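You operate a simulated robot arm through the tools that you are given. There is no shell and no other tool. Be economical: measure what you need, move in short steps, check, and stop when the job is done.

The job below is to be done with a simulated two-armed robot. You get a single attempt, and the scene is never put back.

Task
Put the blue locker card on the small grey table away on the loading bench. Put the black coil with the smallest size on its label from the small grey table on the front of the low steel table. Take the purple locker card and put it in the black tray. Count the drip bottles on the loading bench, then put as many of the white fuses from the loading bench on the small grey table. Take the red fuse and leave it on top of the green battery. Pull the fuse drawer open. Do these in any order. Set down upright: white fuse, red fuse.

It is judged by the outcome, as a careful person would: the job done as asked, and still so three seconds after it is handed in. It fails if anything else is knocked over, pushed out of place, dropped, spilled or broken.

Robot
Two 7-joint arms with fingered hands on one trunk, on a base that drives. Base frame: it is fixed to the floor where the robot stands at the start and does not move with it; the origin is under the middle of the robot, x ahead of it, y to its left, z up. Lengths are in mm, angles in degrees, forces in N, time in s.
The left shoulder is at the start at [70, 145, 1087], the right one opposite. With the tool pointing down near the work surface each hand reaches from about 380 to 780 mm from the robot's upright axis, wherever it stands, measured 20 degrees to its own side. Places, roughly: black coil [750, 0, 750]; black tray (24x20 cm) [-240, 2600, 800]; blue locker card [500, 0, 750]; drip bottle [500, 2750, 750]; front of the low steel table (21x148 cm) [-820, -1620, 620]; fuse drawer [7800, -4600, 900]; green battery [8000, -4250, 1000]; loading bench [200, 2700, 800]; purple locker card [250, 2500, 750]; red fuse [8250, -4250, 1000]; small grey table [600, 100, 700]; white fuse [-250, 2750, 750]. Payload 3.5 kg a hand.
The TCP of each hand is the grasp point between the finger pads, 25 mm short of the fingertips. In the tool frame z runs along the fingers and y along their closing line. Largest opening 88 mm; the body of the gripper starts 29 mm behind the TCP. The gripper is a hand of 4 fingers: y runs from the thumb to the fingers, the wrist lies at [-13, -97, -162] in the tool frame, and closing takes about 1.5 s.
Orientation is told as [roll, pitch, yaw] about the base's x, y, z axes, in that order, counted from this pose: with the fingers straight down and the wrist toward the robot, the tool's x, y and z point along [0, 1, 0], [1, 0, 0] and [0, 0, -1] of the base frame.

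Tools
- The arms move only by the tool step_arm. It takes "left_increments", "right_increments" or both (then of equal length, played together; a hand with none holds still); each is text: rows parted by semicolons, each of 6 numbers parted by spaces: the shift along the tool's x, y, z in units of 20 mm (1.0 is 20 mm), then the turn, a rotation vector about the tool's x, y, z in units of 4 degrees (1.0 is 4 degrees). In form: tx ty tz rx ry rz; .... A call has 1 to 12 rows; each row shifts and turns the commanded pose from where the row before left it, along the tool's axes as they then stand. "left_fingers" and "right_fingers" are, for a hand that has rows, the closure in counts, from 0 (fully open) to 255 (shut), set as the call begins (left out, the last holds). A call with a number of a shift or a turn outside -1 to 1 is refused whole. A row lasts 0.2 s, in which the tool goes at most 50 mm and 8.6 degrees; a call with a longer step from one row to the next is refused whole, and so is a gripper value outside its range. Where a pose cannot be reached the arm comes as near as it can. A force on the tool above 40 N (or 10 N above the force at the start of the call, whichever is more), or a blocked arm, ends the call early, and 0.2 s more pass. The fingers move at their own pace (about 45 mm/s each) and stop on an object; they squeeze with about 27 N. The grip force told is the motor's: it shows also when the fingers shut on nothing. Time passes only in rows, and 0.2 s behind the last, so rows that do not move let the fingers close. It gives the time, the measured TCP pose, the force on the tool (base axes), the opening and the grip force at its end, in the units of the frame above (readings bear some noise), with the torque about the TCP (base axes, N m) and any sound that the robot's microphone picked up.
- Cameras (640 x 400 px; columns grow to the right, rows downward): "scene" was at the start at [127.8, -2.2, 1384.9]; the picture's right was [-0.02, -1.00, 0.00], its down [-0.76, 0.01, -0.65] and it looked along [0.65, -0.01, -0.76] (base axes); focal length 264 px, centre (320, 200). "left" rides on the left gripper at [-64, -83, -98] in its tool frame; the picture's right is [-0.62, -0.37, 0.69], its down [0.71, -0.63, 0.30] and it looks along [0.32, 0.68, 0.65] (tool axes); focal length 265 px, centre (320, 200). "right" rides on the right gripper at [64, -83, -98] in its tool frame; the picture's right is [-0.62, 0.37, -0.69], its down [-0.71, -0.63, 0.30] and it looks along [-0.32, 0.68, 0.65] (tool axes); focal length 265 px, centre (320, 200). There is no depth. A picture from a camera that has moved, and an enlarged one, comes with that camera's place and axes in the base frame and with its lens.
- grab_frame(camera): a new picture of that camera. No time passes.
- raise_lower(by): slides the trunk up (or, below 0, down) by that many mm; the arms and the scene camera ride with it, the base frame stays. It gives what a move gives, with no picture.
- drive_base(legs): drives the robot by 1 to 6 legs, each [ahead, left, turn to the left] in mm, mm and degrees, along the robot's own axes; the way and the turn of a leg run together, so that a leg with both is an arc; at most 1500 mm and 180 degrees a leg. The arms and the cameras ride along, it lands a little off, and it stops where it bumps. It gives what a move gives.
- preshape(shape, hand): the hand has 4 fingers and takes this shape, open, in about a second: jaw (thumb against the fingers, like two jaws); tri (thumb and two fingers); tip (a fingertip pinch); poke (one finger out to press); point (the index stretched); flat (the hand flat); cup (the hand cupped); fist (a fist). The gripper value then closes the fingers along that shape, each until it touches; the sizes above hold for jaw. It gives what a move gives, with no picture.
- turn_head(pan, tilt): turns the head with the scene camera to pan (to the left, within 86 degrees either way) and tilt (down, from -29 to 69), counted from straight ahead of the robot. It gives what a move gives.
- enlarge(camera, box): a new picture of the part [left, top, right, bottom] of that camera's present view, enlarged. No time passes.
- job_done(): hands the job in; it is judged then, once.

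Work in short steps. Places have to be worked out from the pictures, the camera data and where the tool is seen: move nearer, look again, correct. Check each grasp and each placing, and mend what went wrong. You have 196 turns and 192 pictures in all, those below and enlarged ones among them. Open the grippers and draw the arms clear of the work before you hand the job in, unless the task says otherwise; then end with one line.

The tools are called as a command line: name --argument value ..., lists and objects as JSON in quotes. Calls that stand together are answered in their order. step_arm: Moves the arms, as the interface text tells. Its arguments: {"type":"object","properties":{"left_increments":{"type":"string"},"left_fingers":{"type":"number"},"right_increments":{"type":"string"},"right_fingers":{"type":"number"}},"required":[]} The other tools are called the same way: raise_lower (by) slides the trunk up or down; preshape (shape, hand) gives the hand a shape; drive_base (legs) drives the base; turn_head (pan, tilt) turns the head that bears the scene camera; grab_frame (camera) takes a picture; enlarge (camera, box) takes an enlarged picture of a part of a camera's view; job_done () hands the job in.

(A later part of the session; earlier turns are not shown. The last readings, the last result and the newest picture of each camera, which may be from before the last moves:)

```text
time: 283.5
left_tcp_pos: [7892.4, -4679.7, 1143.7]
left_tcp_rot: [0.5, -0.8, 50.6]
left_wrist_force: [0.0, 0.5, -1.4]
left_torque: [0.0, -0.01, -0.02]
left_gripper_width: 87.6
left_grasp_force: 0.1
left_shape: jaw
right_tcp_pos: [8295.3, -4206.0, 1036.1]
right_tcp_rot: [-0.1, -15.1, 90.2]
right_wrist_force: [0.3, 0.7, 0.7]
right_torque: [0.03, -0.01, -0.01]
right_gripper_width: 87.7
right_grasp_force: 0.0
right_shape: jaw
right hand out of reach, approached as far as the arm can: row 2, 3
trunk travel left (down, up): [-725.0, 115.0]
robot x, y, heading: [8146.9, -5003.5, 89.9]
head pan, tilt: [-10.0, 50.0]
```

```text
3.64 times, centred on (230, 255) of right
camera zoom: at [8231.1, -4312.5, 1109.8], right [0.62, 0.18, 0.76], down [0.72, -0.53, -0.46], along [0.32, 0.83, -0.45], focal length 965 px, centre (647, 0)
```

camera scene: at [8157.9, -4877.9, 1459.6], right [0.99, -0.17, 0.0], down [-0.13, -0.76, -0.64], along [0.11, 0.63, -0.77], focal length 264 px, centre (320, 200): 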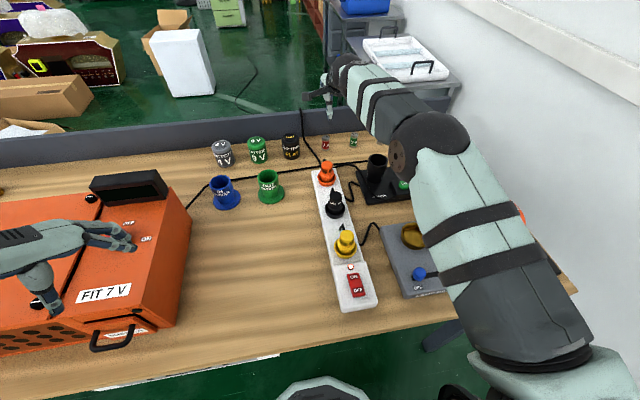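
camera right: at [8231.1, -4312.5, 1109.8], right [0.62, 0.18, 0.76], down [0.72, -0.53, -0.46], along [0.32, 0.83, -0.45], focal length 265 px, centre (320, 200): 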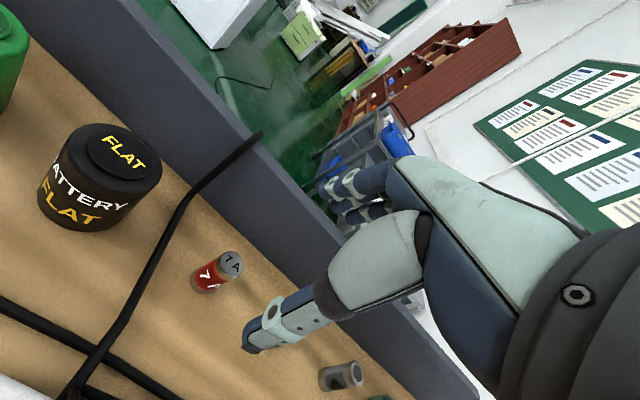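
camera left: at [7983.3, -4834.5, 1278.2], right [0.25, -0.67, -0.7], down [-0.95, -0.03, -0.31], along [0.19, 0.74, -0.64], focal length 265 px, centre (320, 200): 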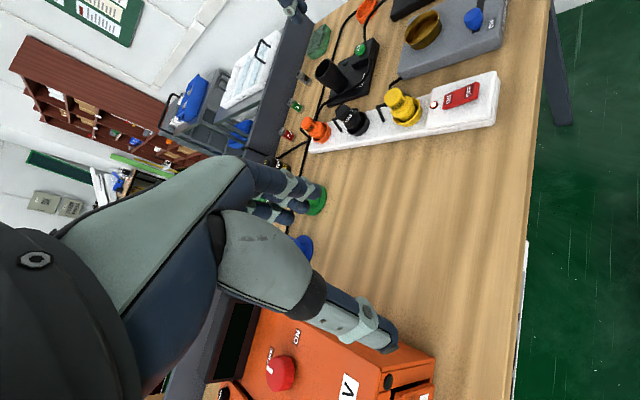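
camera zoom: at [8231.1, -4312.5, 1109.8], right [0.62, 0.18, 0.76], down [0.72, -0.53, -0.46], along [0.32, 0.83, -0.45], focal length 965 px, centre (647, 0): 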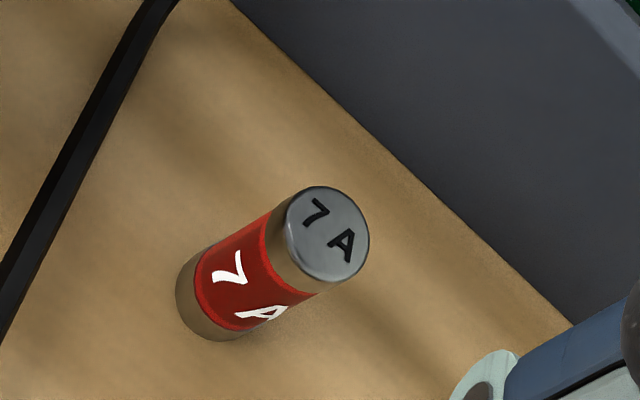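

Close-range parallax fixes the red fuse at [8300,-4158], top z≈914 (table ≈867). I need ~50 mm more reach, so I'll lift both hands a bit, inch the base 60 mm forward and lower the trunk 60 mm.

step_arm --right_increments "0 -.53 -.92 0 0 0;0 -.53 -.92 0 0 0;0 -.53 -.92 0 0 0;0 -.53 -.92 0 0 0;0 0 0 0 0 0" --left_increments "0 0 -.8 0 0 0;0 0 -.8 0 0 0;0 0 -.8 0 0 0;0 0 -.8 0 0 0;0 0 0 0 0 0"

drive_base --legs '[[30, 0, 0], [30, 0, 0]]'

raise_lower --by -60

turn_head --pan 0 --tilt 69

grab_frame --camera "scene"

grab_frame --camera "right"

```text
time: 284.7
left_tcp_pos: [7890.8, -4679.6, 1209.1]
left_tcp_rot: [0.5, -0.8, 50.5]
left_wrist_force: [-0.1, 0.5, 0.2]
left_torque: [-0.01, -0.01, -0.01]
left_gripper_width: 87.6
left_grasp_force: 0.2
left_shape: jaw
right_tcp_pos: [8295.2, -4263.9, 1093.9]
right_tcp_rot: [0.0, -15.2, 90.2]
right_wrist_force: [-0.3, 0.4, -0.6]
right_torque: [-0.02, -0.02, 0.03]
right_gripper_width: 87.5
right_grasp_force: 0.0
right_shape: jaw
trunk travel left (down, up): [-725.0, 115.0]
robot x, y, heading: [8144.9, -5000.7, 89.8]
head pan, tilt: [-10.0, 50.0]
```

```text
time: 286.0
left_tcp_pos: [7889.8, -4628.6, 1211.1]
left_tcp_rot: [0.7, -1.1, 50.6]
left_wrist_force: [-0.4, -0.9, -0.7]
left_torque: [0.01, 0.03, -0.01]
left_gripper_width: 87.5
left_grasp_force: 0.1
left_shape: jaw
right_tcp_pos: [8294.6, -4212.3, 1100.8]
right_tcp_rot: [0.0, -15.6, 90.2]
right_wrist_force: [1.1, 0.4, 0.3]
right_torque: [0.03, -0.02, -0.02]
right_gripper_width: 87.5
right_grasp_force: 0.1
right_shape: jaw
trunk travel left (down, up): [-725.0, 115.0]
robot x, y, heading: [8146.1, -4943.6, 90.1]
head pan, tilt: [-10.0, 50.0]
```

```text
time: 287.0
left_tcp_pos: [7889.9, -4623.0, 1149.3]
left_tcp_rot: [0.6, -0.8, 50.4]
left_wrist_force: [0.1, -0.8, -0.1]
left_torque: [0.0, 0.04, 0.02]
left_gripper_width: 87.4
left_grasp_force: 0.2
left_shape: jaw
right_tcp_pos: [8294.5, -4206.0, 1036.5]
right_tcp_rot: [0.0, -15.2, 90.3]
right_wrist_force: [-0.2, 0.2, -0.2]
right_torque: [0.03, 0.03, 0.01]
right_gripper_width: 87.6
right_grasp_force: 0.2
right_shape: jaw
trunk travel left (down, up): [-665.0, 175.0]
robot x, y, heading: [8144.7, -4945.0, 90.0]
head pan, tilt: [-10.0, 50.0]
```

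```text
time: 287.8
left_tcp_pos: [7890.2, -4620.8, 1148.4]
left_tcp_rot: [0.6, -0.9, 50.5]
left_wrist_force: [0.7, 0.1, -0.2]
left_torque: [-0.01, 0.01, -0.01]
left_gripper_width: 88.0
left_grasp_force: 0.0
left_shape: jaw
right_tcp_pos: [8295.3, -4205.3, 1036.6]
right_tcp_rot: [0.0, -15.2, 90.3]
right_wrist_force: [0.4, 0.1, 0.7]
right_torque: [0.0, 0.01, 0.0]
right_gripper_width: 87.9
right_grasp_force: 0.0
right_shape: jaw
trunk travel left (down, up): [-665.0, 175.0]
robot x, y, heading: [8150.8, -4942.7, 90.1]
head pan, tilt: [0.0, 68.8]
```

```text
90 pictures are left
camera scene: at [8144.5, -4838.1, 1377.7], right [1.0, 0.0, 0.0], down [0.0, -0.93, -0.36], along [0.0, 0.36, -0.93], focal length 264 px, centre (320, 200)
```

scene: 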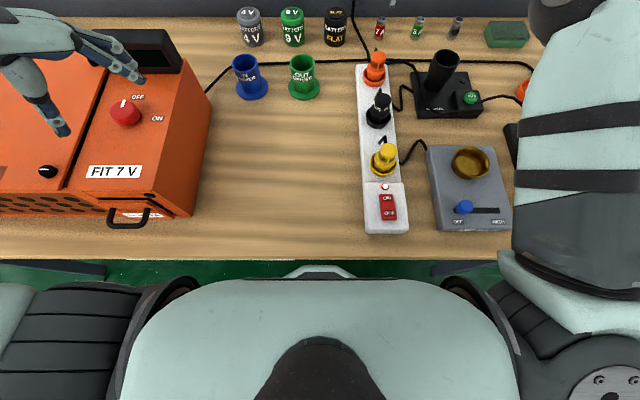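

```text
89 pictures are left
camera right: at [8230.3, -4311.8, 1109.4], right [0.62, 0.18, 0.76], down [0.72, -0.53, -0.46], along [0.32, 0.83, -0.45], focal length 265 px, centre (320, 200)
```

right: 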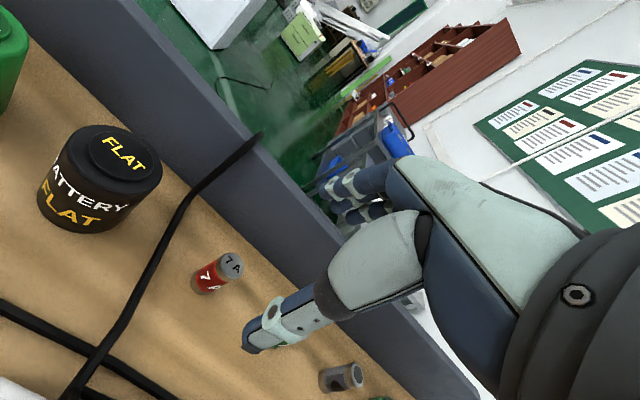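

Body is still clear of the edge. Moving over the fuse at [8300,-4159], z≈1000, then checking.

step_arm --right_increments "-.083 .585 .78 0 0 0;-.083 .585 .78 0 0 0;-.083 .585 .78 0 0 0;0 0 0 0 0 0"

grab_frame --camera "right"

turn_head --pan -12 --tilt 45

grab_frame --camera "scene"

```text
time: 288.8
left_tcp_pos: [7891.1, -4622.3, 1150.6]
left_tcp_rot: [0.5, -0.9, 50.5]
left_wrist_force: [0.1, 0.0, -0.1]
left_torque: [-0.02, 0.04, 0.01]
left_gripper_width: 87.5
left_grasp_force: 0.0
left_shape: jaw
right_tcp_pos: [8299.5, -4160.5, 1000.1]
right_tcp_rot: [0.0, -15.2, 90.3]
right_wrist_force: [0.5, -0.3, 0.1]
right_torque: [0.0, 0.02, -0.02]
right_gripper_width: 87.5
right_grasp_force: 0.1
right_shape: jaw
trunk travel left (down, up): [-665.0, 175.0]
robot x, y, heading: [8143.7, -4946.5, 90.2]
head pan, tilt: [0.0, 68.8]
```

```text
88 pictures are left
camera right: at [8234.9, -4267.2, 1072.6], right [0.62, 0.18, 0.76], down [0.72, -0.52, -0.46], along [0.32, 0.83, -0.45], focal length 265 px, centre (320, 200)
```

right: 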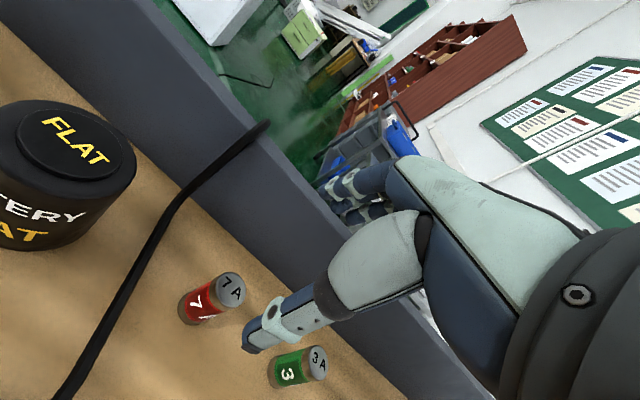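

```text
time: 289.7
left_tcp_pos: [7890.3, -4621.9, 1149.4]
left_tcp_rot: [0.5, -1.0, 50.5]
left_wrist_force: [0.4, 0.2, -0.5]
left_torque: [0.02, -0.05, 0.01]
left_gripper_width: 87.7
left_grasp_force: 0.1
left_shape: jaw
right_tcp_pos: [8299.9, -4161.3, 999.0]
right_tcp_rot: [0.1, -15.2, 90.2]
right_wrist_force: [-1.0, -0.6, 0.1]
right_torque: [0.01, -0.02, -0.03]
right_gripper_width: 87.7
right_grasp_force: 0.0
right_shape: jaw
trunk travel left (down, up): [-665.0, 175.0]
robot x, y, heading: [8141.3, -4943.6, 90.2]
head pan, tilt: [-12.0, 45.0]
```

```text
87 pictures are left
camera scene: at [8161.3, -4814.6, 1406.4], right [0.98, -0.2, 0.0], down [-0.14, -0.69, -0.71], along [0.14, 0.69, -0.71], focal length 264 px, centre (320, 200)
```

scene: 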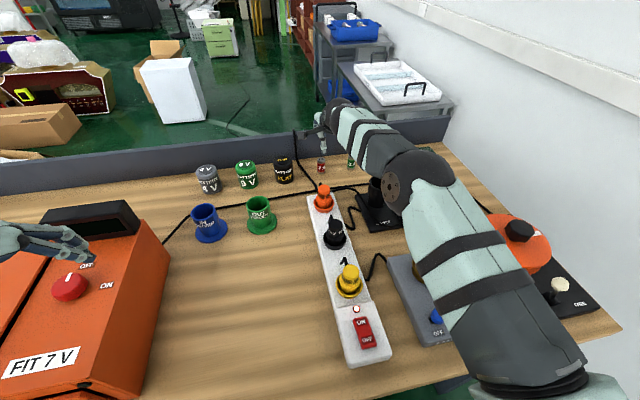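

Fuse confirmed at [8300.6,-4158]. Pre-closing to ~55 mm so the thumb clears the table, and descending to z≈905.

step_arm --right_increments "0 0 0 0 0 0;0 0 0 0 0 0;0 0 0 0 0 0;-.05 -.214 .916 0 0 0;0 -.214 .916 0 0 0;0 -.214 .916 0 0 0;0 0 0 0 0 0" --right_fingers 90

grab_frame --camera "right"

enlarge --camera "scene" --box '[220, 90, 420, 220]'

```text
time: 291.3
left_tcp_pos: [7889.9, -4622.0, 1149.1]
left_tcp_rot: [0.5, -0.8, 50.5]
left_wrist_force: [-0.6, -0.4, -0.7]
left_torque: [-0.01, 0.03, 0.01]
left_gripper_width: 87.5
left_grasp_force: 0.1
left_shape: jaw
right_tcp_pos: [8300.6, -4158.3, 943.6]
right_tcp_rot: [0.0, -15.3, 90.1]
right_wrist_force: [0.6, 0.1, -0.1]
right_torque: [0.01, 0.01, -0.01]
right_gripper_width: 57.3
right_grasp_force: 0.1
right_shape: jaw
trunk travel left (down, up): [-665.0, 175.0]
robot x, y, heading: [8142.2, -4938.2, 90.1]
head pan, tilt: [-12.0, 45.0]
```

```text
86 pictures are left
camera right: at [8236.3, -4264.9, 1016.2], right [0.62, 0.18, 0.76], down [0.72, -0.53, -0.46], along [0.32, 0.83, -0.45], focal length 265 px, centre (320, 200)
```

right: 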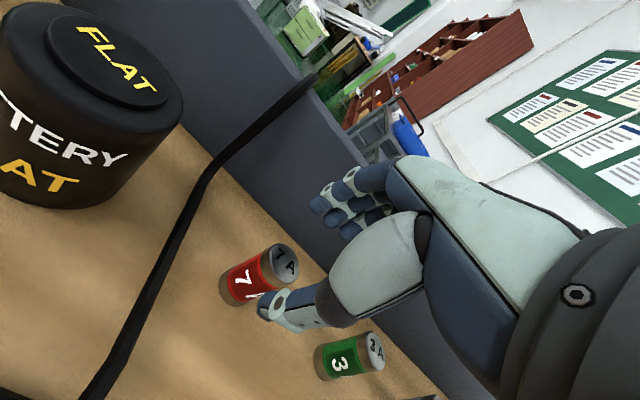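

```text
3.08 times, centred on (320, 155) of scene
camera zoom: at [8161.3, -4814.8, 1406.5], right [0.98, -0.21, 0.0], down [-0.15, -0.69, -0.71], along [0.15, 0.69, -0.71], focal length 814 px, centre (320, 338)
```

zoom: 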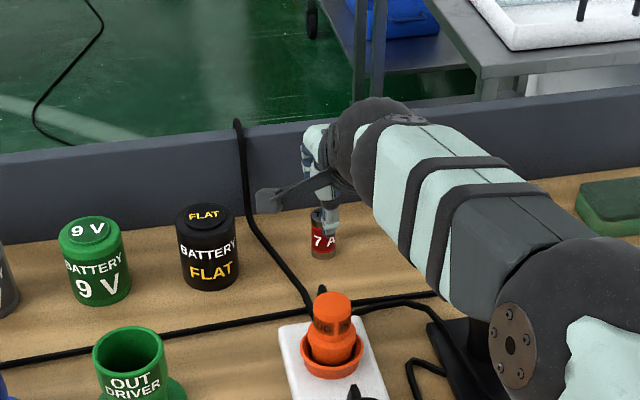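

Alignment holds. Descending the last 38 mm and closing.

step_arm --right_increments "0 -.16 .61 0 0 0;0 -.16 .61 0 0 0;0 -.16 .61 0 0 0;0 0 0 0 0 0"

grab_frame --camera "right"

```text
time: 292.3
left_tcp_pos: [7889.3, -4622.4, 1151.3]
left_tcp_rot: [0.5, -0.9, 50.5]
left_wrist_force: [0.4, -0.2, 0.4]
left_torque: [0.01, 0.02, 0.03]
left_gripper_width: 87.7
left_grasp_force: 0.1
left_shape: jaw
right_tcp_pos: [8299.8, -4157.2, 905.6]
right_tcp_rot: [0.0, -15.2, 90.2]
right_wrist_force: [-0.6, -0.6, 0.8]
right_torque: [0.0, 0.0, 0.0]
right_gripper_width: 57.3
right_grasp_force: 0.0
right_shape: jaw
trunk travel left (down, up): [-665.0, 175.0]
robot x, y, heading: [8146.1, -4944.0, 90.0]
head pan, tilt: [-12.0, 45.0]
```

```text
84 pictures are left
camera right: at [8235.4, -4263.8, 979.4], right [0.62, 0.18, 0.76], down [0.72, -0.53, -0.46], along [0.32, 0.83, -0.45], focal length 265 px, centre (320, 200)
```

right: 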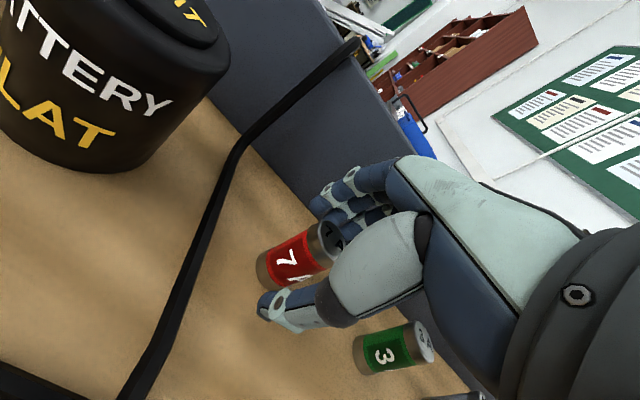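

Fuse is between thumb and fingers. Closing and checking whether it stays upright.

step_arm --right_increments "0 0 0 0 0 0;0 0 0 0 0 0;0 0 0 0 0 0;0 0 0 0 0 0;0 0 0 0 0 0;0 0 0 0 0 0" --right_fingers 255

enlarge --camera "right" --box '[220, 180, 400, 340]'

enlarge --camera "scene" --box '[270, 120, 370, 200]'

```text
time: 293.7
left_tcp_pos: [7889.9, -4621.2, 1150.1]
left_tcp_rot: [0.5, -0.8, 50.4]
left_wrist_force: [0.1, -0.2, -0.3]
left_torque: [0.02, -0.02, -0.01]
left_gripper_width: 87.8
left_grasp_force: 0.1
left_shape: jaw
right_tcp_pos: [8301.6, -4157.0, 904.4]
right_tcp_rot: [0.1, -15.2, 90.1]
right_wrist_force: [1.0, 0.6, -0.6]
right_torque: [0.0, -0.02, 0.01]
right_gripper_width: 18.7
right_grasp_force: 26.5
right_shape: jaw
trunk travel left (down, up): [-665.0, 175.0]
robot x, y, heading: [8141.0, -4943.3, 90.2]
head pan, tilt: [-12.0, 45.0]
```

```text
2.50 times, centred on (310, 260) of right
camera zoom: at [8235.4, -4263.7, 979.2], right [0.62, 0.18, 0.76], down [0.72, -0.53, -0.46], along [0.32, 0.83, -0.45], focal length 664 px, centre (345, 50)
```

zoom: 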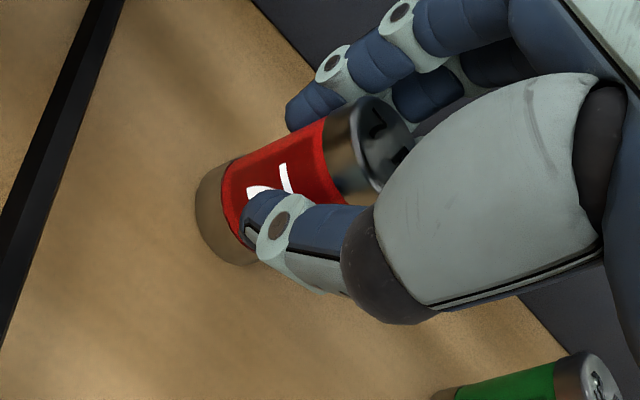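

```text
5.00 times, centred on (320, 160) of scene
camera zoom: at [8161.3, -4814.5, 1406.5], right [0.98, -0.21, 0.0], down [-0.15, -0.69, -0.71], along [0.15, 0.69, -0.71], focal length 1322 px, centre (320, 400)
```

zoom: 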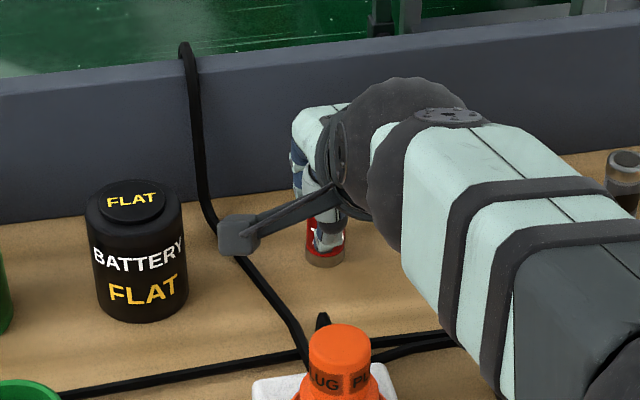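

Gripped (18.7 mm) and still about upright. Lifting 110 mm and then sliding the base left 226 mm to bring it over the green battery.

step_arm --right_increments "0 .13 -.483 0 0 0;0 .26 -.966 0 0 0;0 .26 -.966 0 0 0;0 .26 -.966 0 0 0;0 .26 -.966 0 0 0;0 .26 -.966 0 0 0"

enlarge --camera "scene" --box '[170, 100, 370, 240]'

grab_frame --camera "right"

```text
time: 295.1
left_tcp_pos: [7890.6, -4621.7, 1150.1]
left_tcp_rot: [0.5, -1.0, 50.5]
left_wrist_force: [0.0, -0.2, 0.1]
left_torque: [0.01, 0.03, -0.02]
left_gripper_width: 87.9
left_grasp_force: 0.1
left_shape: jaw
right_tcp_pos: [8301.3, -4157.3, 1016.1]
right_tcp_rot: [0.0, -15.2, 90.1]
right_wrist_force: [-0.2, 0.1, -0.5]
right_torque: [0.02, 0.02, -0.01]
right_gripper_width: 18.5
right_grasp_force: 26.8
right_shape: jaw
trunk travel left (down, up): [-665.0, 175.0]
robot x, y, heading: [8143.7, -4947.1, 90.1]
head pan, tilt: [-12.0, 45.0]
```

```text
2.86 times, centred on (270, 170) of scene
camera zoom: at [8161.1, -4814.9, 1406.5], right [0.98, -0.21, 0.0], down [-0.15, -0.69, -0.71], along [0.15, 0.69, -0.71], focal length 756 px, centre (463, 286)
```

zoom: 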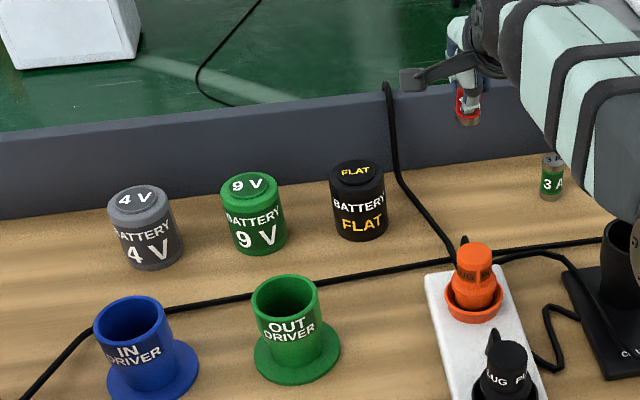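

```text
80 pictures are left
camera right: at [8237.3, -4264.0, 1090.2], right [0.62, 0.18, 0.76], down [0.72, -0.53, -0.46], along [0.32, 0.83, -0.45], focal length 265 px, centre (320, 200)
```

right: 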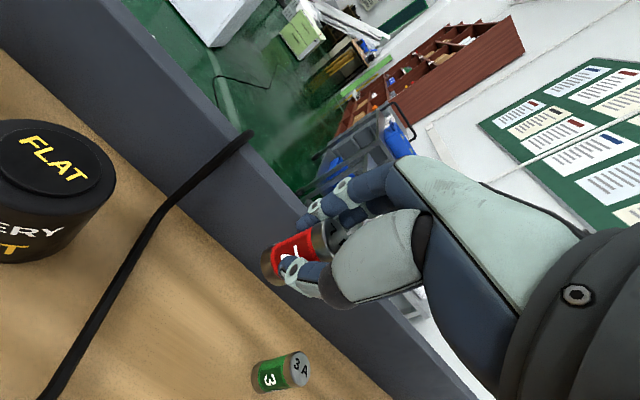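

Battery centre ≈[8075,-4170], top z≈937 with a ~56 mm cap. Driving left 226 mm.

drive_base --legs '[[0, 226, 0]]'

grab_frame --camera "right"

grab_frame --camera "scene"

```text
time: 296.8
left_tcp_pos: [7672.2, -4621.7, 1149.5]
left_tcp_rot: [0.7, -0.9, 50.3]
left_wrist_force: [0.6, -0.2, -0.2]
left_torque: [0.02, 0.02, -0.01]
left_gripper_width: 87.3
left_grasp_force: 0.1
left_shape: jaw
right_tcp_pos: [8084.5, -4158.2, 1014.8]
right_tcp_rot: [0.0, -15.1, 90.2]
right_wrist_force: [-0.3, -0.8, 0.1]
right_torque: [0.02, -0.01, -0.03]
right_gripper_width: 18.4
right_grasp_force: 26.8
right_shape: jaw
trunk travel left (down, up): [-665.0, 175.0]
robot x, y, heading: [7922.1, -4942.2, 90.3]
head pan, tilt: [-12.0, 45.0]
```

```text
79 pictures are left
camera right: at [8020.0, -4264.3, 1089.4], right [0.62, 0.18, 0.76], down [0.71, -0.53, -0.46], along [0.32, 0.83, -0.45], focal length 265 px, centre (320, 200)
```

right: 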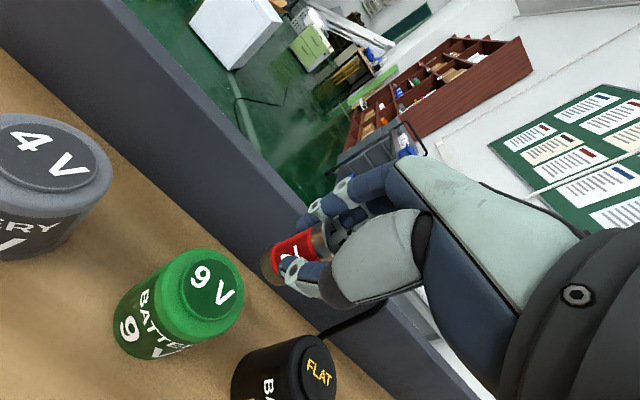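

```text
78 pictures are left
camera scene: at [7942.7, -4814.9, 1406.5], right [0.98, -0.21, 0.0], down [-0.15, -0.69, -0.71], along [0.15, 0.69, -0.71], focal length 264 px, centre (320, 200)
```

scene: 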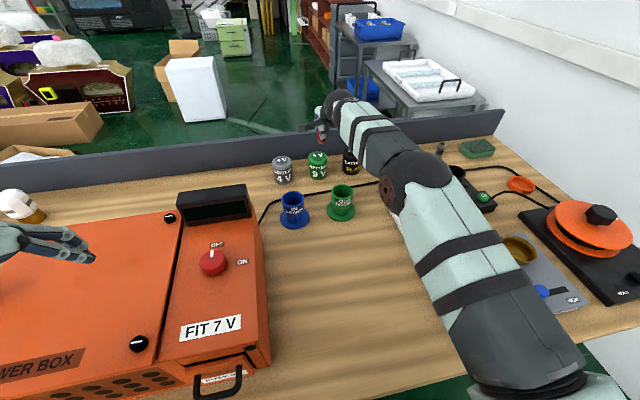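

Aligning over the battery (≈[8074,-4161]) and lowering 25 mm for a closer look.

step_arm --right_increments ".25 -.21 .59 0 0 0;.25 -.21 .59 0 0 0;0 0 0 0 0 0"

grab_frame --camera "right"

enlarge --camera "scene" --box '[250, 80, 390, 220]'

```text
time: 297.6
left_tcp_pos: [7670.8, -4621.1, 1149.3]
left_tcp_rot: [0.5, -0.8, 50.5]
left_wrist_force: [-0.9, -0.1, 0.6]
left_torque: [0.04, -0.03, 0.01]
left_gripper_width: 87.6
left_grasp_force: 0.1
left_shape: jaw
right_tcp_pos: [8073.8, -4160.8, 990.9]
right_tcp_rot: [0.0, -15.2, 90.1]
right_wrist_force: [-0.9, -0.7, 0.0]
right_torque: [-0.03, -0.04, 0.04]
right_gripper_width: 18.8
right_grasp_force: 27.1
right_shape: jaw
trunk travel left (down, up): [-665.0, 175.0]
robot x, y, heading: [7924.7, -4939.6, 89.9]
head pan, tilt: [-12.0, 45.0]
```

```text
77 pictures are left
camera right: at [8009.8, -4266.7, 1064.3], right [0.62, 0.18, 0.76], down [0.72, -0.53, -0.46], along [0.32, 0.83, -0.45], focal length 265 px, centre (320, 200)
```

right: 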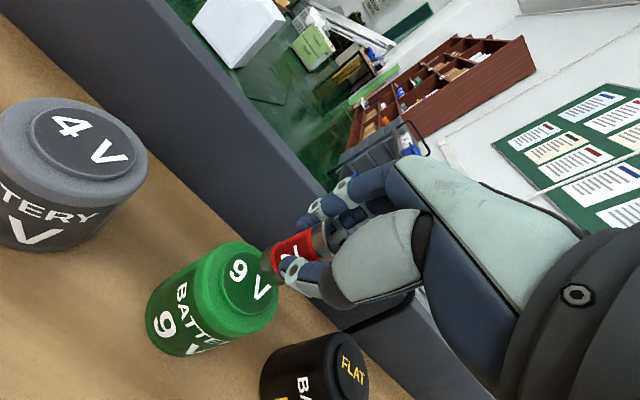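

```text
2.86 times, centred on (320, 150) of scene
camera zoom: at [7941.9, -4815.1, 1406.5], right [0.98, -0.21, 0.0], down [-0.15, -0.69, -0.71], along [0.15, 0.69, -0.71], focal length 756 px, centre (320, 343)
```

zoom: 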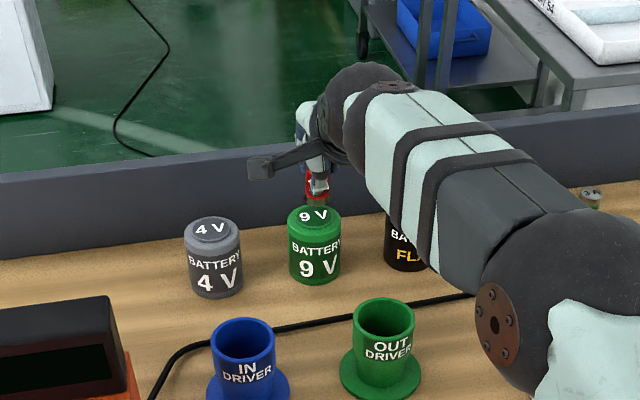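

Battery top triangulates to [8072.5,-4163,933], directly below. Lowering 16 mm, then feeling for contact in small steps.

step_arm --right_increments "0 -.13 .39 0 0 0;0 -.12 .39 0 0 0;0 0 0 0 0 0"

step_arm --right_increments "0 -.026 .097 0 0 0;0 0 0 0 0 0"

step_arm --right_increments "0 -.026 .097 0 0 0;0 0 0 0 0 0"

grab_frame --camera "right"

```text
time: 298.4
left_tcp_pos: [7670.7, -4622.6, 1149.9]
left_tcp_rot: [0.6, -0.9, 50.4]
left_wrist_force: [0.4, 0.0, 0.5]
left_torque: [0.01, 0.03, 0.0]
left_gripper_width: 88.0
left_grasp_force: 0.0
left_shape: jaw
right_tcp_pos: [8074.6, -4161.0, 977.2]
right_tcp_rot: [0.0, -15.4, 90.1]
right_wrist_force: [0.6, 1.9, 6.9]
right_torque: [-0.03, -0.01, 0.0]
right_gripper_width: 19.3
right_grasp_force: 27.0
right_shape: jaw
trunk travel left (down, up): [-665.0, 175.0]
robot x, y, heading: [7925.0, -4942.3, 90.0]
head pan, tilt: [-12.0, 45.0]
```

```text
time: 298.9
left_tcp_pos: [7670.9, -4622.9, 1148.9]
left_tcp_rot: [0.6, -0.9, 50.4]
left_wrist_force: [-1.2, 0.2, -0.3]
left_torque: [0.01, -0.02, 0.0]
left_gripper_width: 87.8
left_grasp_force: 0.2
left_shape: jaw
right_tcp_pos: [8073.7, -4162.5, 976.6]
right_tcp_rot: [-0.1, -15.5, 90.1]
right_wrist_force: [0.6, 2.2, 10.9]
right_torque: [0.07, 0.01, -0.01]
right_gripper_width: 19.8
right_grasp_force: 27.1
right_shape: jaw
trunk travel left (down, up): [-665.0, 175.0]
robot x, y, heading: [7927.3, -4941.7, 90.0]
head pan, tilt: [-12.0, 45.0]
```

```text
time: 299.6
left_tcp_pos: [7670.5, -4623.8, 1150.4]
left_tcp_rot: [0.6, -0.9, 50.4]
left_wrist_force: [-0.5, -0.4, 0.6]
left_torque: [0.02, 0.0, -0.04]
left_gripper_width: 87.7
left_grasp_force: 0.2
left_shape: jaw
right_tcp_pos: [8073.3, -4163.2, 975.7]
right_tcp_rot: [0.0, -15.5, 90.1]
right_wrist_force: [0.6, 3.1, 17.3]
right_torque: [0.18, -0.07, 0.01]
right_gripper_width: 20.7
right_grasp_force: 27.2
right_shape: jaw
trunk travel left (down, up): [-665.0, 175.0]
robot x, y, heading: [7922.2, -4944.0, 89.8]
head pan, tilt: [-12.0, 45.0]
```

```text
75 pictures are left
camera right: at [8008.1, -4269.4, 1048.1], right [0.62, 0.17, 0.77], down [0.72, -0.52, -0.46], along [0.32, 0.83, -0.45], focal length 265 px, centre (320, 200)
```

right: 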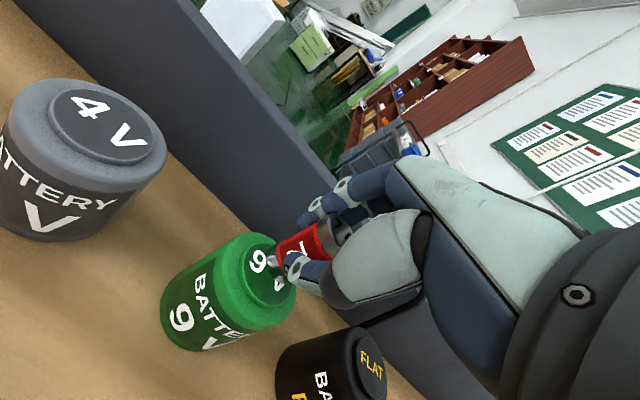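

Contact at z≈977. Easing up 2 mm and inspecting the placement before release.

step_arm --right_increments "0 .03 -.11 0 0 0;0 0 0 0 0 0"

enlarge --camera "right" --box '[140, 180, 360, 380]'

enlarge --camera "scene" --box '[280, 100, 360, 190]'

```text
time: 300.1
left_tcp_pos: [7670.6, -4625.1, 1149.6]
left_tcp_rot: [0.6, -0.9, 50.4]
left_wrist_force: [0.0, -0.2, -0.2]
left_torque: [0.02, 0.0, 0.02]
left_gripper_width: 87.7
left_grasp_force: 0.1
left_shape: jaw
right_tcp_pos: [8074.4, -4163.3, 974.7]
right_tcp_rot: [-0.1, -15.4, 90.0]
right_wrist_force: [0.5, 2.0, 15.3]
right_torque: [0.16, -0.06, 0.0]
right_gripper_width: 20.6
right_grasp_force: 26.9
right_shape: jaw
trunk travel left (down, up): [-665.0, 175.0]
robot x, y, heading: [7924.3, -4941.7, 89.8]
head pan, tilt: [-12.0, 45.0]
```

```text
2.00 times, centred on (250, 280) of right
camera zoom: at [8008.2, -4269.1, 1048.7], right [0.62, 0.17, 0.77], down [0.72, -0.53, -0.46], along [0.32, 0.83, -0.45], focal length 531 px, centre (460, 40)
```

zoom: 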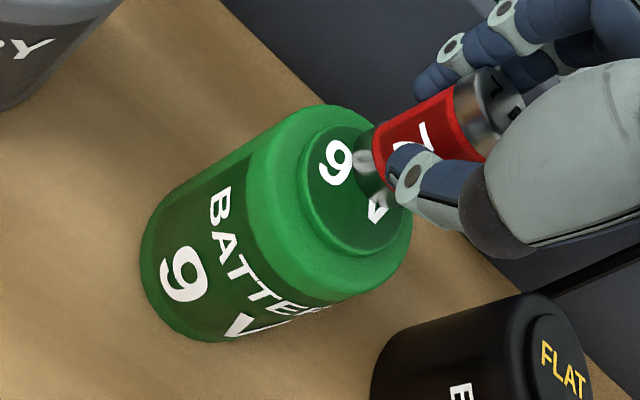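

```text
4.44 times, centred on (320, 145) of scene
camera zoom: at [7941.3, -4818.2, 1406.8], right [0.98, -0.21, 0.0], down [-0.15, -0.69, -0.71], along [0.15, 0.69, -0.71], focal length 1176 px, centre (320, 444)
```

zoom: 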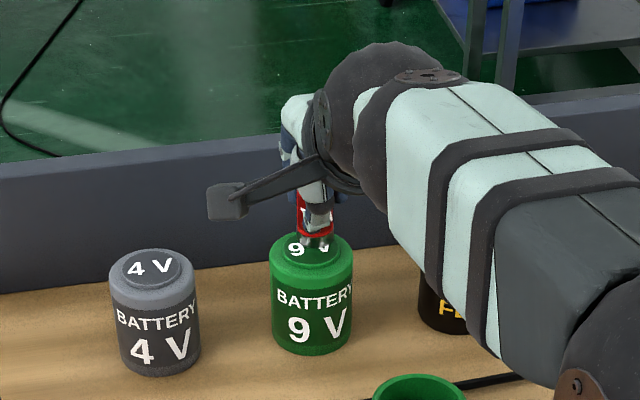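

The fuse is upright but sits roughly 8–10 mm toward the far side of the cap. I'll lift 6 mm, shift 8 mm back, and set it down again.

step_arm --right_increments "0 .08 -.29 0 0 0;0 -.39 -.1 0 0 0;0 0 0 0 0 0"

enlarge --camera "right" --box '[140, 180, 360, 380]'

enlarge --camera "scene" --box '[280, 100, 360, 190]'

```text
time: 300.9
left_tcp_pos: [7671.4, -4621.8, 1150.9]
left_tcp_rot: [0.5, -0.9, 50.4]
left_wrist_force: [-1.7, 0.0, 0.0]
left_torque: [-0.03, -0.02, -0.03]
left_gripper_width: 87.8
left_grasp_force: 0.0
left_shape: jaw
right_tcp_pos: [8074.4, -4170.5, 976.9]
right_tcp_rot: [0.0, -14.9, 90.1]
right_wrist_force: [-0.7, -0.5, 2.1]
right_torque: [-0.01, -0.03, 0.0]
right_gripper_width: 19.9
right_grasp_force: 27.4
right_shape: jaw
trunk travel left (down, up): [-665.0, 175.0]
robot x, y, heading: [7928.5, -4946.3, 90.0]
head pan, tilt: [-12.0, 45.0]
```

```text
2.00 times, centred on (250, 280) of right
camera zoom: at [8009.0, -4275.8, 1050.7], right [0.62, 0.18, 0.76], down [0.72, -0.53, -0.46], along [0.32, 0.83, -0.46], focal length 531 px, centre (460, 40)
```

zoom: 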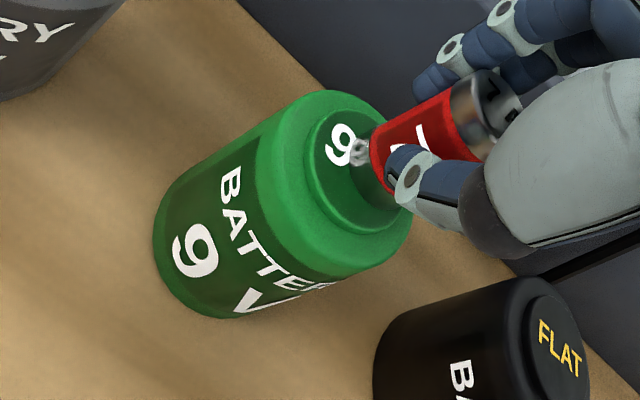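

```text
4.44 times, centred on (320, 145) of scene
camera zoom: at [7941.7, -4815.6, 1406.5], right [0.98, -0.21, 0.0], down [-0.15, -0.69, -0.71], along [0.15, 0.69, -0.71], focal length 1176 px, centre (320, 444)
```

zoom: 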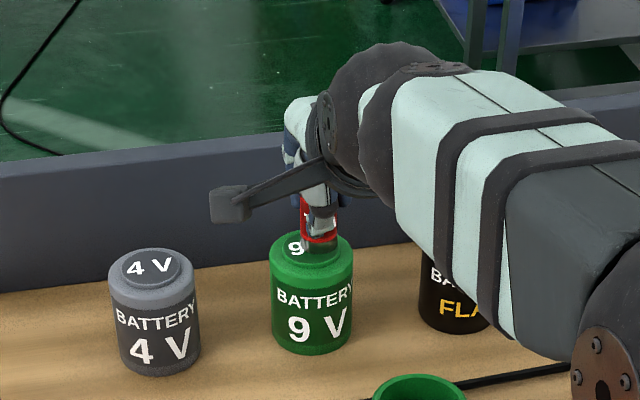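

Much better; a small further correction of about (-5,-4) mm, then lowering to contact.

step_arm --right_increments "0 .04 -.15 0 0 0;.25 -.2 -.05 0 0 0;0 0 0 0 0 0"

step_arm --right_increments "0 -.05 .2 0 0 0;0 0 0 0 0 0"

enlarge --camera "right" --box '[140, 180, 360, 380]'

enlarge --camera "scene" --box '[290, 120, 350, 180]'

```text
time: 301.8
left_tcp_pos: [7671.9, -4620.5, 1149.7]
left_tcp_rot: [0.5, -0.8, 50.4]
left_wrist_force: [-0.7, 0.0, 0.2]
left_torque: [0.01, -0.01, -0.01]
left_gripper_width: 87.7
left_grasp_force: 0.0
left_shape: jaw
right_tcp_pos: [8069.8, -4173.2, 979.6]
right_tcp_rot: [0.2, -15.1, 90.0]
right_wrist_force: [0.0, 0.4, -0.1]
right_torque: [-0.02, -0.03, 0.01]
right_gripper_width: 19.8
right_grasp_force: 27.2
right_shape: jaw
trunk travel left (down, up): [-665.0, 175.0]
robot x, y, heading: [7923.3, -4940.5, 89.7]
head pan, tilt: [-12.0, 45.0]
```

```text
time: 302.4
left_tcp_pos: [7671.7, -4622.4, 1148.3]
left_tcp_rot: [0.5, -0.9, 50.4]
left_wrist_force: [0.2, 0.7, -0.2]
left_torque: [0.02, -0.05, -0.01]
left_gripper_width: 87.7
left_grasp_force: 0.1
left_shape: jaw
right_tcp_pos: [8068.4, -4172.9, 978.1]
right_tcp_rot: [0.1, -15.2, 90.1]
right_wrist_force: [-0.6, 0.4, 0.9]
right_torque: [-0.01, 0.01, -0.02]
right_gripper_width: 19.9
right_grasp_force: 27.4
right_shape: jaw
trunk travel left (down, up): [-665.0, 175.0]
robot x, y, heading: [7925.1, -4942.8, 89.9]
head pan, tilt: [-12.0, 45.0]
```

```text
2.00 times, centred on (250, 280) of right
camera zoom: at [8004.2, -4279.7, 1050.8], right [0.62, 0.17, 0.76], down [0.72, -0.53, -0.46], along [0.32, 0.83, -0.45], focal length 531 px, centre (460, 40)
```

zoom: 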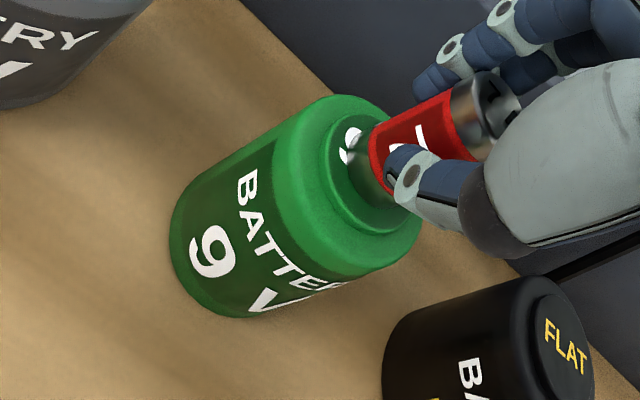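

```text
6.67 times, centred on (320, 150) of scene
camera zoom: at [7941.8, -4815.2, 1406.5], right [0.98, -0.21, 0.0], down [-0.15, -0.69, -0.71], along [0.15, 0.69, -0.71], focal length 1763 px, centre (320, 533)
```

zoom: 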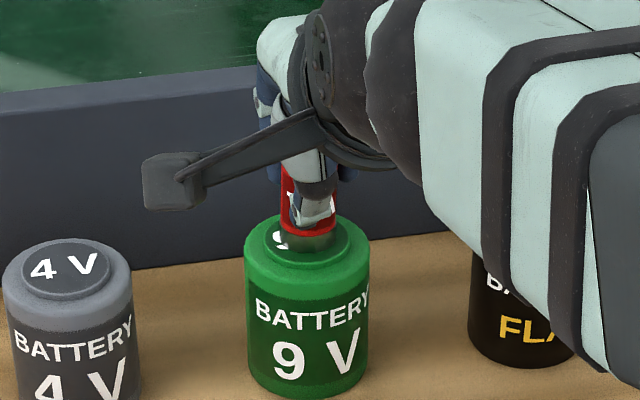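

Centred on the cap now. Lowering 1–2 mm to firm contact.

step_arm --right_increments "0 -.025 .09 0 0 0;0 0 0 0 0 0"

step_arm --right_increments "0 -.02 .07 0 0 0;0 0 0 0 0 0"

```text
time: 302.9
left_tcp_pos: [7670.7, -4621.3, 1150.6]
left_tcp_rot: [0.5, -0.9, 50.4]
left_wrist_force: [0.7, -0.4, -0.3]
left_torque: [0.03, -0.04, -0.01]
left_gripper_width: 87.4
left_grasp_force: 0.1
left_shape: jaw
right_tcp_pos: [8069.5, -4174.2, 976.0]
right_tcp_rot: [0.0, -15.2, 90.1]
right_wrist_force: [-0.8, 0.8, 4.9]
right_torque: [0.06, -0.02, -0.01]
right_gripper_width: 19.8
right_grasp_force: 27.0
right_shape: jaw
trunk travel left (down, up): [-665.0, 175.0]
robot x, y, heading: [7924.6, -4944.3, 90.1]
head pan, tilt: [-12.0, 45.0]
```

```text
time: 303.6
left_tcp_pos: [7671.2, -4622.1, 1150.5]
left_tcp_rot: [0.6, -1.0, 50.3]
left_wrist_force: [0.3, 0.1, 0.1]
left_torque: [0.02, 0.04, 0.03]
left_gripper_width: 87.6
left_grasp_force: 0.1
left_shape: jaw
right_tcp_pos: [8068.8, -4175.6, 976.0]
right_tcp_rot: [0.1, -15.3, 90.0]
right_wrist_force: [-0.2, 1.0, 9.5]
right_torque: [0.08, -0.02, 0.0]
right_gripper_width: 19.8
right_grasp_force: 26.3
right_shape: jaw
trunk travel left (down, up): [-665.0, 175.0]
robot x, y, heading: [7922.6, -4944.2, 89.9]
head pan, tilt: [-12.0, 45.0]
```

Contact at 9.5 N. Opening to 57 mm and checking before retreating.

step_arm --right_increments "0 0 0 0 0 0;0 0 0 0 0 0;0 0 0 0 0 0;0 0 0 0 0 0;0 0 0 0 0 0" --right_fingers 90

enlarge --camera "right" --box '[140, 150, 400, 380]'

enlarge --camera "scene" --box '[290, 110, 350, 180]'

```text
time: 304.8
left_tcp_pos: [7671.7, -4620.4, 1150.3]
left_tcp_rot: [0.5, -0.9, 50.5]
left_wrist_force: [0.5, -0.2, 0.3]
left_torque: [-0.01, 0.0, 0.0]
left_gripper_width: 87.8
left_grasp_force: 0.0
left_shape: jaw
right_tcp_pos: [8068.6, -4173.9, 972.9]
right_tcp_rot: [0.1, -15.3, 90.1]
right_wrist_force: [-0.2, 0.6, 0.1]
right_torque: [0.0, 0.02, -0.01]
right_gripper_width: 56.5
right_grasp_force: 0.0
right_shape: jaw
trunk travel left (down, up): [-665.0, 175.0]
robot x, y, heading: [7922.6, -4946.0, 90.0]
head pan, tilt: [-12.0, 45.0]
```

```text
1.74 times, centred on (270, 265) of right
camera zoom: at [8003.7, -4280.0, 1047.0], right [0.62, 0.18, 0.76], down [0.72, -0.53, -0.46], along [0.32, 0.83, -0.45], focal length 462 px, centre (407, 87)
```

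zoom: 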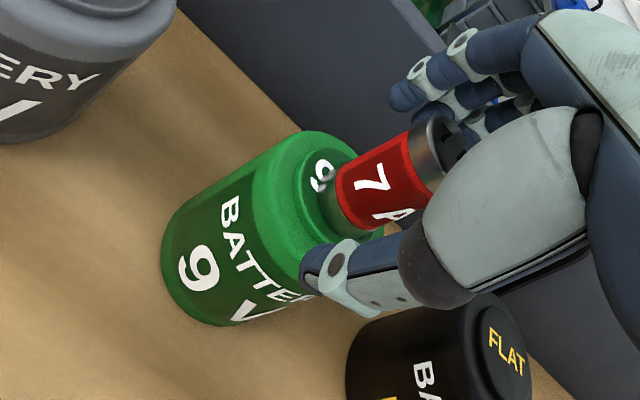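

```text
5.71 times, centred on (320, 145) of scene
camera zoom: at [7941.9, -4815.2, 1406.5], right [0.98, -0.21, 0.0], down [-0.15, -0.69, -0.71], along [0.15, 0.69, -0.71], focal length 1512 px, centre (320, 514)
```

zoom: 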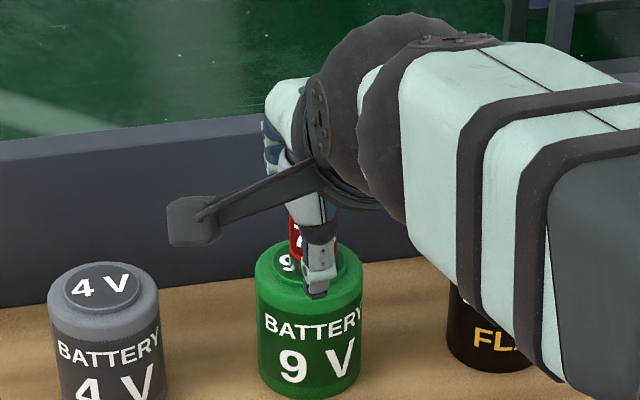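

The fuse stands on the battery. Retreating vertically.

step_arm --right_increments "0 .13 -.483 0 0 0;0 .13 -.483 0 0 0;0 .26 -.966 0 0 0;0 .26 -.966 0 0 0;0 .26 -.966 0 0 0;0 .26 -.966 0 0 0;0 .26 -.966 0 0 0;0 0 -1 0 0 0;0 -.5 -1 0 0 0"

grab_frame --camera "right"

enlarge --camera "scene" --box '[260, 80, 380, 200]'

```text
time: 306.8
left_tcp_pos: [7671.5, -4622.8, 1151.1]
left_tcp_rot: [0.6, -0.9, 50.4]
left_wrist_force: [-1.0, -0.2, 0.1]
left_torque: [0.0, 0.02, 0.01]
left_gripper_width: 87.6
left_grasp_force: 0.0
left_shape: jaw
right_tcp_pos: [8069.5, -4196.7, 1130.8]
right_tcp_rot: [0.0, -15.2, 90.1]
right_wrist_force: [-0.3, -0.4, -0.2]
right_torque: [0.03, -0.01, 0.0]
right_gripper_width: 56.7
right_grasp_force: 0.1
right_shape: jaw
trunk travel left (down, up): [-665.0, 175.0]
robot x, y, heading: [7925.4, -4945.3, 90.0]
head pan, tilt: [-12.0, 45.0]
```

```text
66 pictures are left
camera right: at [8004.1, -4301.5, 1204.2], right [0.62, 0.18, 0.77], down [0.72, -0.53, -0.46], along [0.32, 0.83, -0.45], focal length 265 px, centre (320, 200)
```

right: 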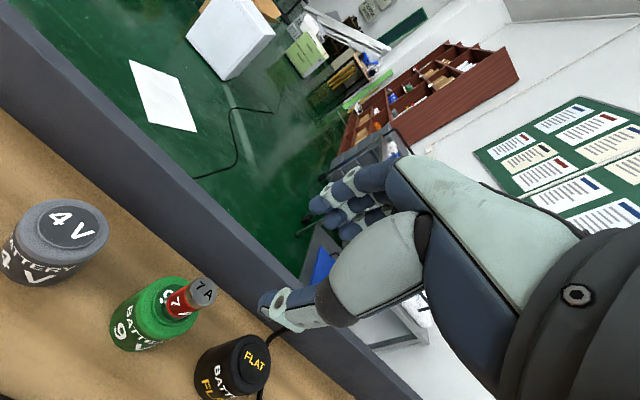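

```text
3.33 times, centred on (320, 140) of scene
camera zoom: at [7941.9, -4817.0, 1406.7], right [0.98, -0.21, 0.0], down [-0.15, -0.69, -0.71], along [0.15, 0.69, -0.71], focal length 882 px, centre (320, 400)
```

zoom: 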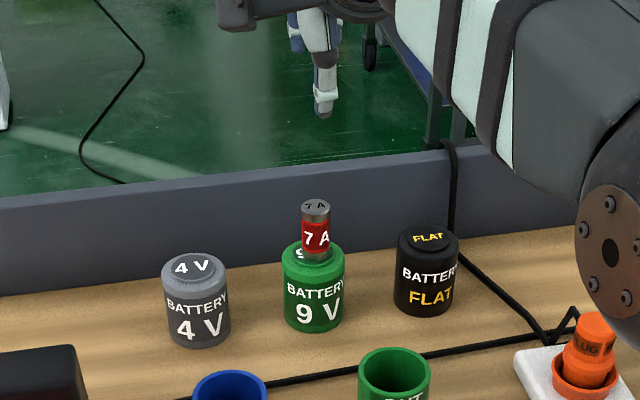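

The red fuse stands upright on the green battery. Now the drawer: its bar is at about [7820,-4718,950]. I'll back the base away 435 mm and turn the left hand to point forward (yaw 90°, pitched up 70°) to pinch the bar.

drive_base --legs '[[-435, 0, 0]]'

step_arm --left_increments "0 0 0 0 0 -1;0 0 0 0 0 -1;0 0 0 0 0 -1;0 0 0 0 0 -1;0 0 0 0 0 -1;0 0 0 0 0 -1;0 0 0 0 0 -1;0 0 0 0 0 -1;0 0 0 0 0 -1;0 0 0 0 0 -.9;0 0 0 0 0 0"

step_arm --left_increments "0 0 0 -1 0 0;0 0 0 -1 0 0;0 0 0 -1 0 0;0 0 0 -1 0 0;0 0 0 -1 0 0;0 0 0 -1 0 0;0 0 0 -1 0 0;0 0 0 -1 0 0;0 0 0 -1 0 0;0 0 0 -1 0 0;0 0 0 -1 0 0;0 0 0 -1 0 0"

turn_head --pan 10 --tilt 40

grab_frame --camera "scene"

```text
time: 309.4
left_tcp_pos: [7671.5, -5065.7, 1148.6]
left_tcp_rot: [0.5, -0.8, 50.5]
left_wrist_force: [0.4, 0.3, 0.2]
left_torque: [-0.03, 0.02, 0.0]
left_gripper_width: 87.6
left_grasp_force: 0.0
left_shape: jaw
right_tcp_pos: [8067.8, -4637.4, 1129.1]
right_tcp_rot: [-0.1, -15.2, 90.3]
right_wrist_force: [0.6, -0.8, -0.7]
right_torque: [0.01, -0.02, -0.02]
right_gripper_width: 56.7
right_grasp_force: 0.1
right_shape: jaw
trunk travel left (down, up): [-665.0, 175.0]
robot x, y, heading: [7928.3, -5387.1, 90.4]
head pan, tilt: [-12.0, 45.0]
```

```text
time: 311.8
left_tcp_pos: [7696.1, -5042.0, 1133.6]
left_tcp_rot: [-0.1, -1.0, 90.2]
left_wrist_force: [-0.2, -1.0, -0.1]
left_torque: [-0.01, -0.02, -0.01]
left_gripper_width: 87.9
left_grasp_force: 0.0
left_shape: jaw
left hand out of reach, approached as far as the arm can: row 3, 4, 5, 6, 7, 8, 9, 10
right_tcp_pos: [8066.6, -4637.3, 1129.8]
right_tcp_rot: [0.0, -15.1, 90.4]
right_wrist_force: [0.5, 0.7, 0.4]
right_torque: [-0.04, 0.02, -0.02]
right_gripper_width: 56.6
right_grasp_force: 0.0
right_shape: jaw
trunk travel left (down, up): [-665.0, 175.0]
robot x, y, heading: [7927.6, -5389.6, 90.3]
head pan, tilt: [-12.0, 45.0]
```

```text
time: 314.4
left_tcp_pos: [7678.7, -4957.1, 1223.1]
left_tcp_rot: [-0.2, -49.1, 90.3]
left_wrist_force: [0.5, 0.2, -0.4]
left_torque: [0.0, -0.01, 0.01]
left_gripper_width: 87.9
left_grasp_force: 0.1
left_shape: jaw
left hand out of reach, approached as far as the arm can: row 3, 4, 5, 6, 7, 8, 9, 10, 11, 12
right_tcp_pos: [8067.8, -4636.7, 1128.0]
right_tcp_rot: [0.0, -15.1, 90.2]
right_wrist_force: [0.4, -0.2, 0.7]
right_torque: [0.02, 0.01, 0.0]
right_gripper_width: 56.8
right_grasp_force: 0.1
right_shape: jaw
trunk travel left (down, up): [-665.0, 175.0]
robot x, y, heading: [7921.7, -5390.0, 90.0]
head pan, tilt: [-12.0, 45.0]
```

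```text
time: 315.3
left_tcp_pos: [7680.5, -4958.3, 1222.2]
left_tcp_rot: [-0.1, -48.9, 90.3]
left_wrist_force: [0.1, 0.4, -0.1]
left_torque: [0.0, 0.0, 0.04]
left_gripper_width: 87.8
left_grasp_force: 0.0
left_shape: jaw
right_tcp_pos: [8068.1, -4637.4, 1129.7]
right_tcp_rot: [0.0, -15.2, 90.3]
right_wrist_force: [0.0, 0.3, -0.7]
right_torque: [0.0, 0.04, -0.01]
right_gripper_width: 56.6
right_grasp_force: 0.1
right_shape: jaw
trunk travel left (down, up): [-665.0, 175.0]
robot x, y, heading: [7927.3, -5389.9, 90.1]
head pan, tilt: [10.0, 40.0]
```

```text
64 pictures are left
camera scene: at [7911.0, -5255.5, 1413.7], right [0.98, 0.18, 0.0], down [0.11, -0.63, -0.77], along [-0.14, 0.75, -0.64], focal length 264 px, centre (320, 200)
```

scene: 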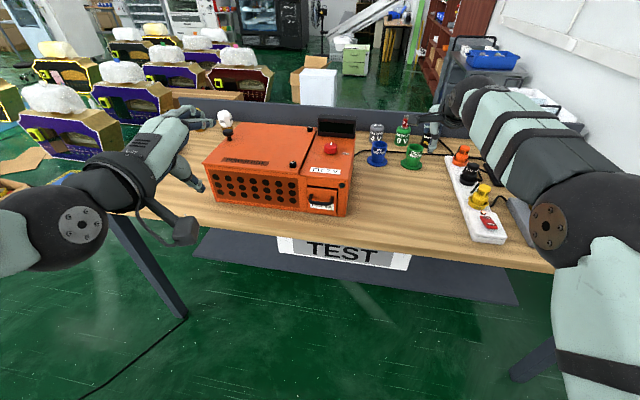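

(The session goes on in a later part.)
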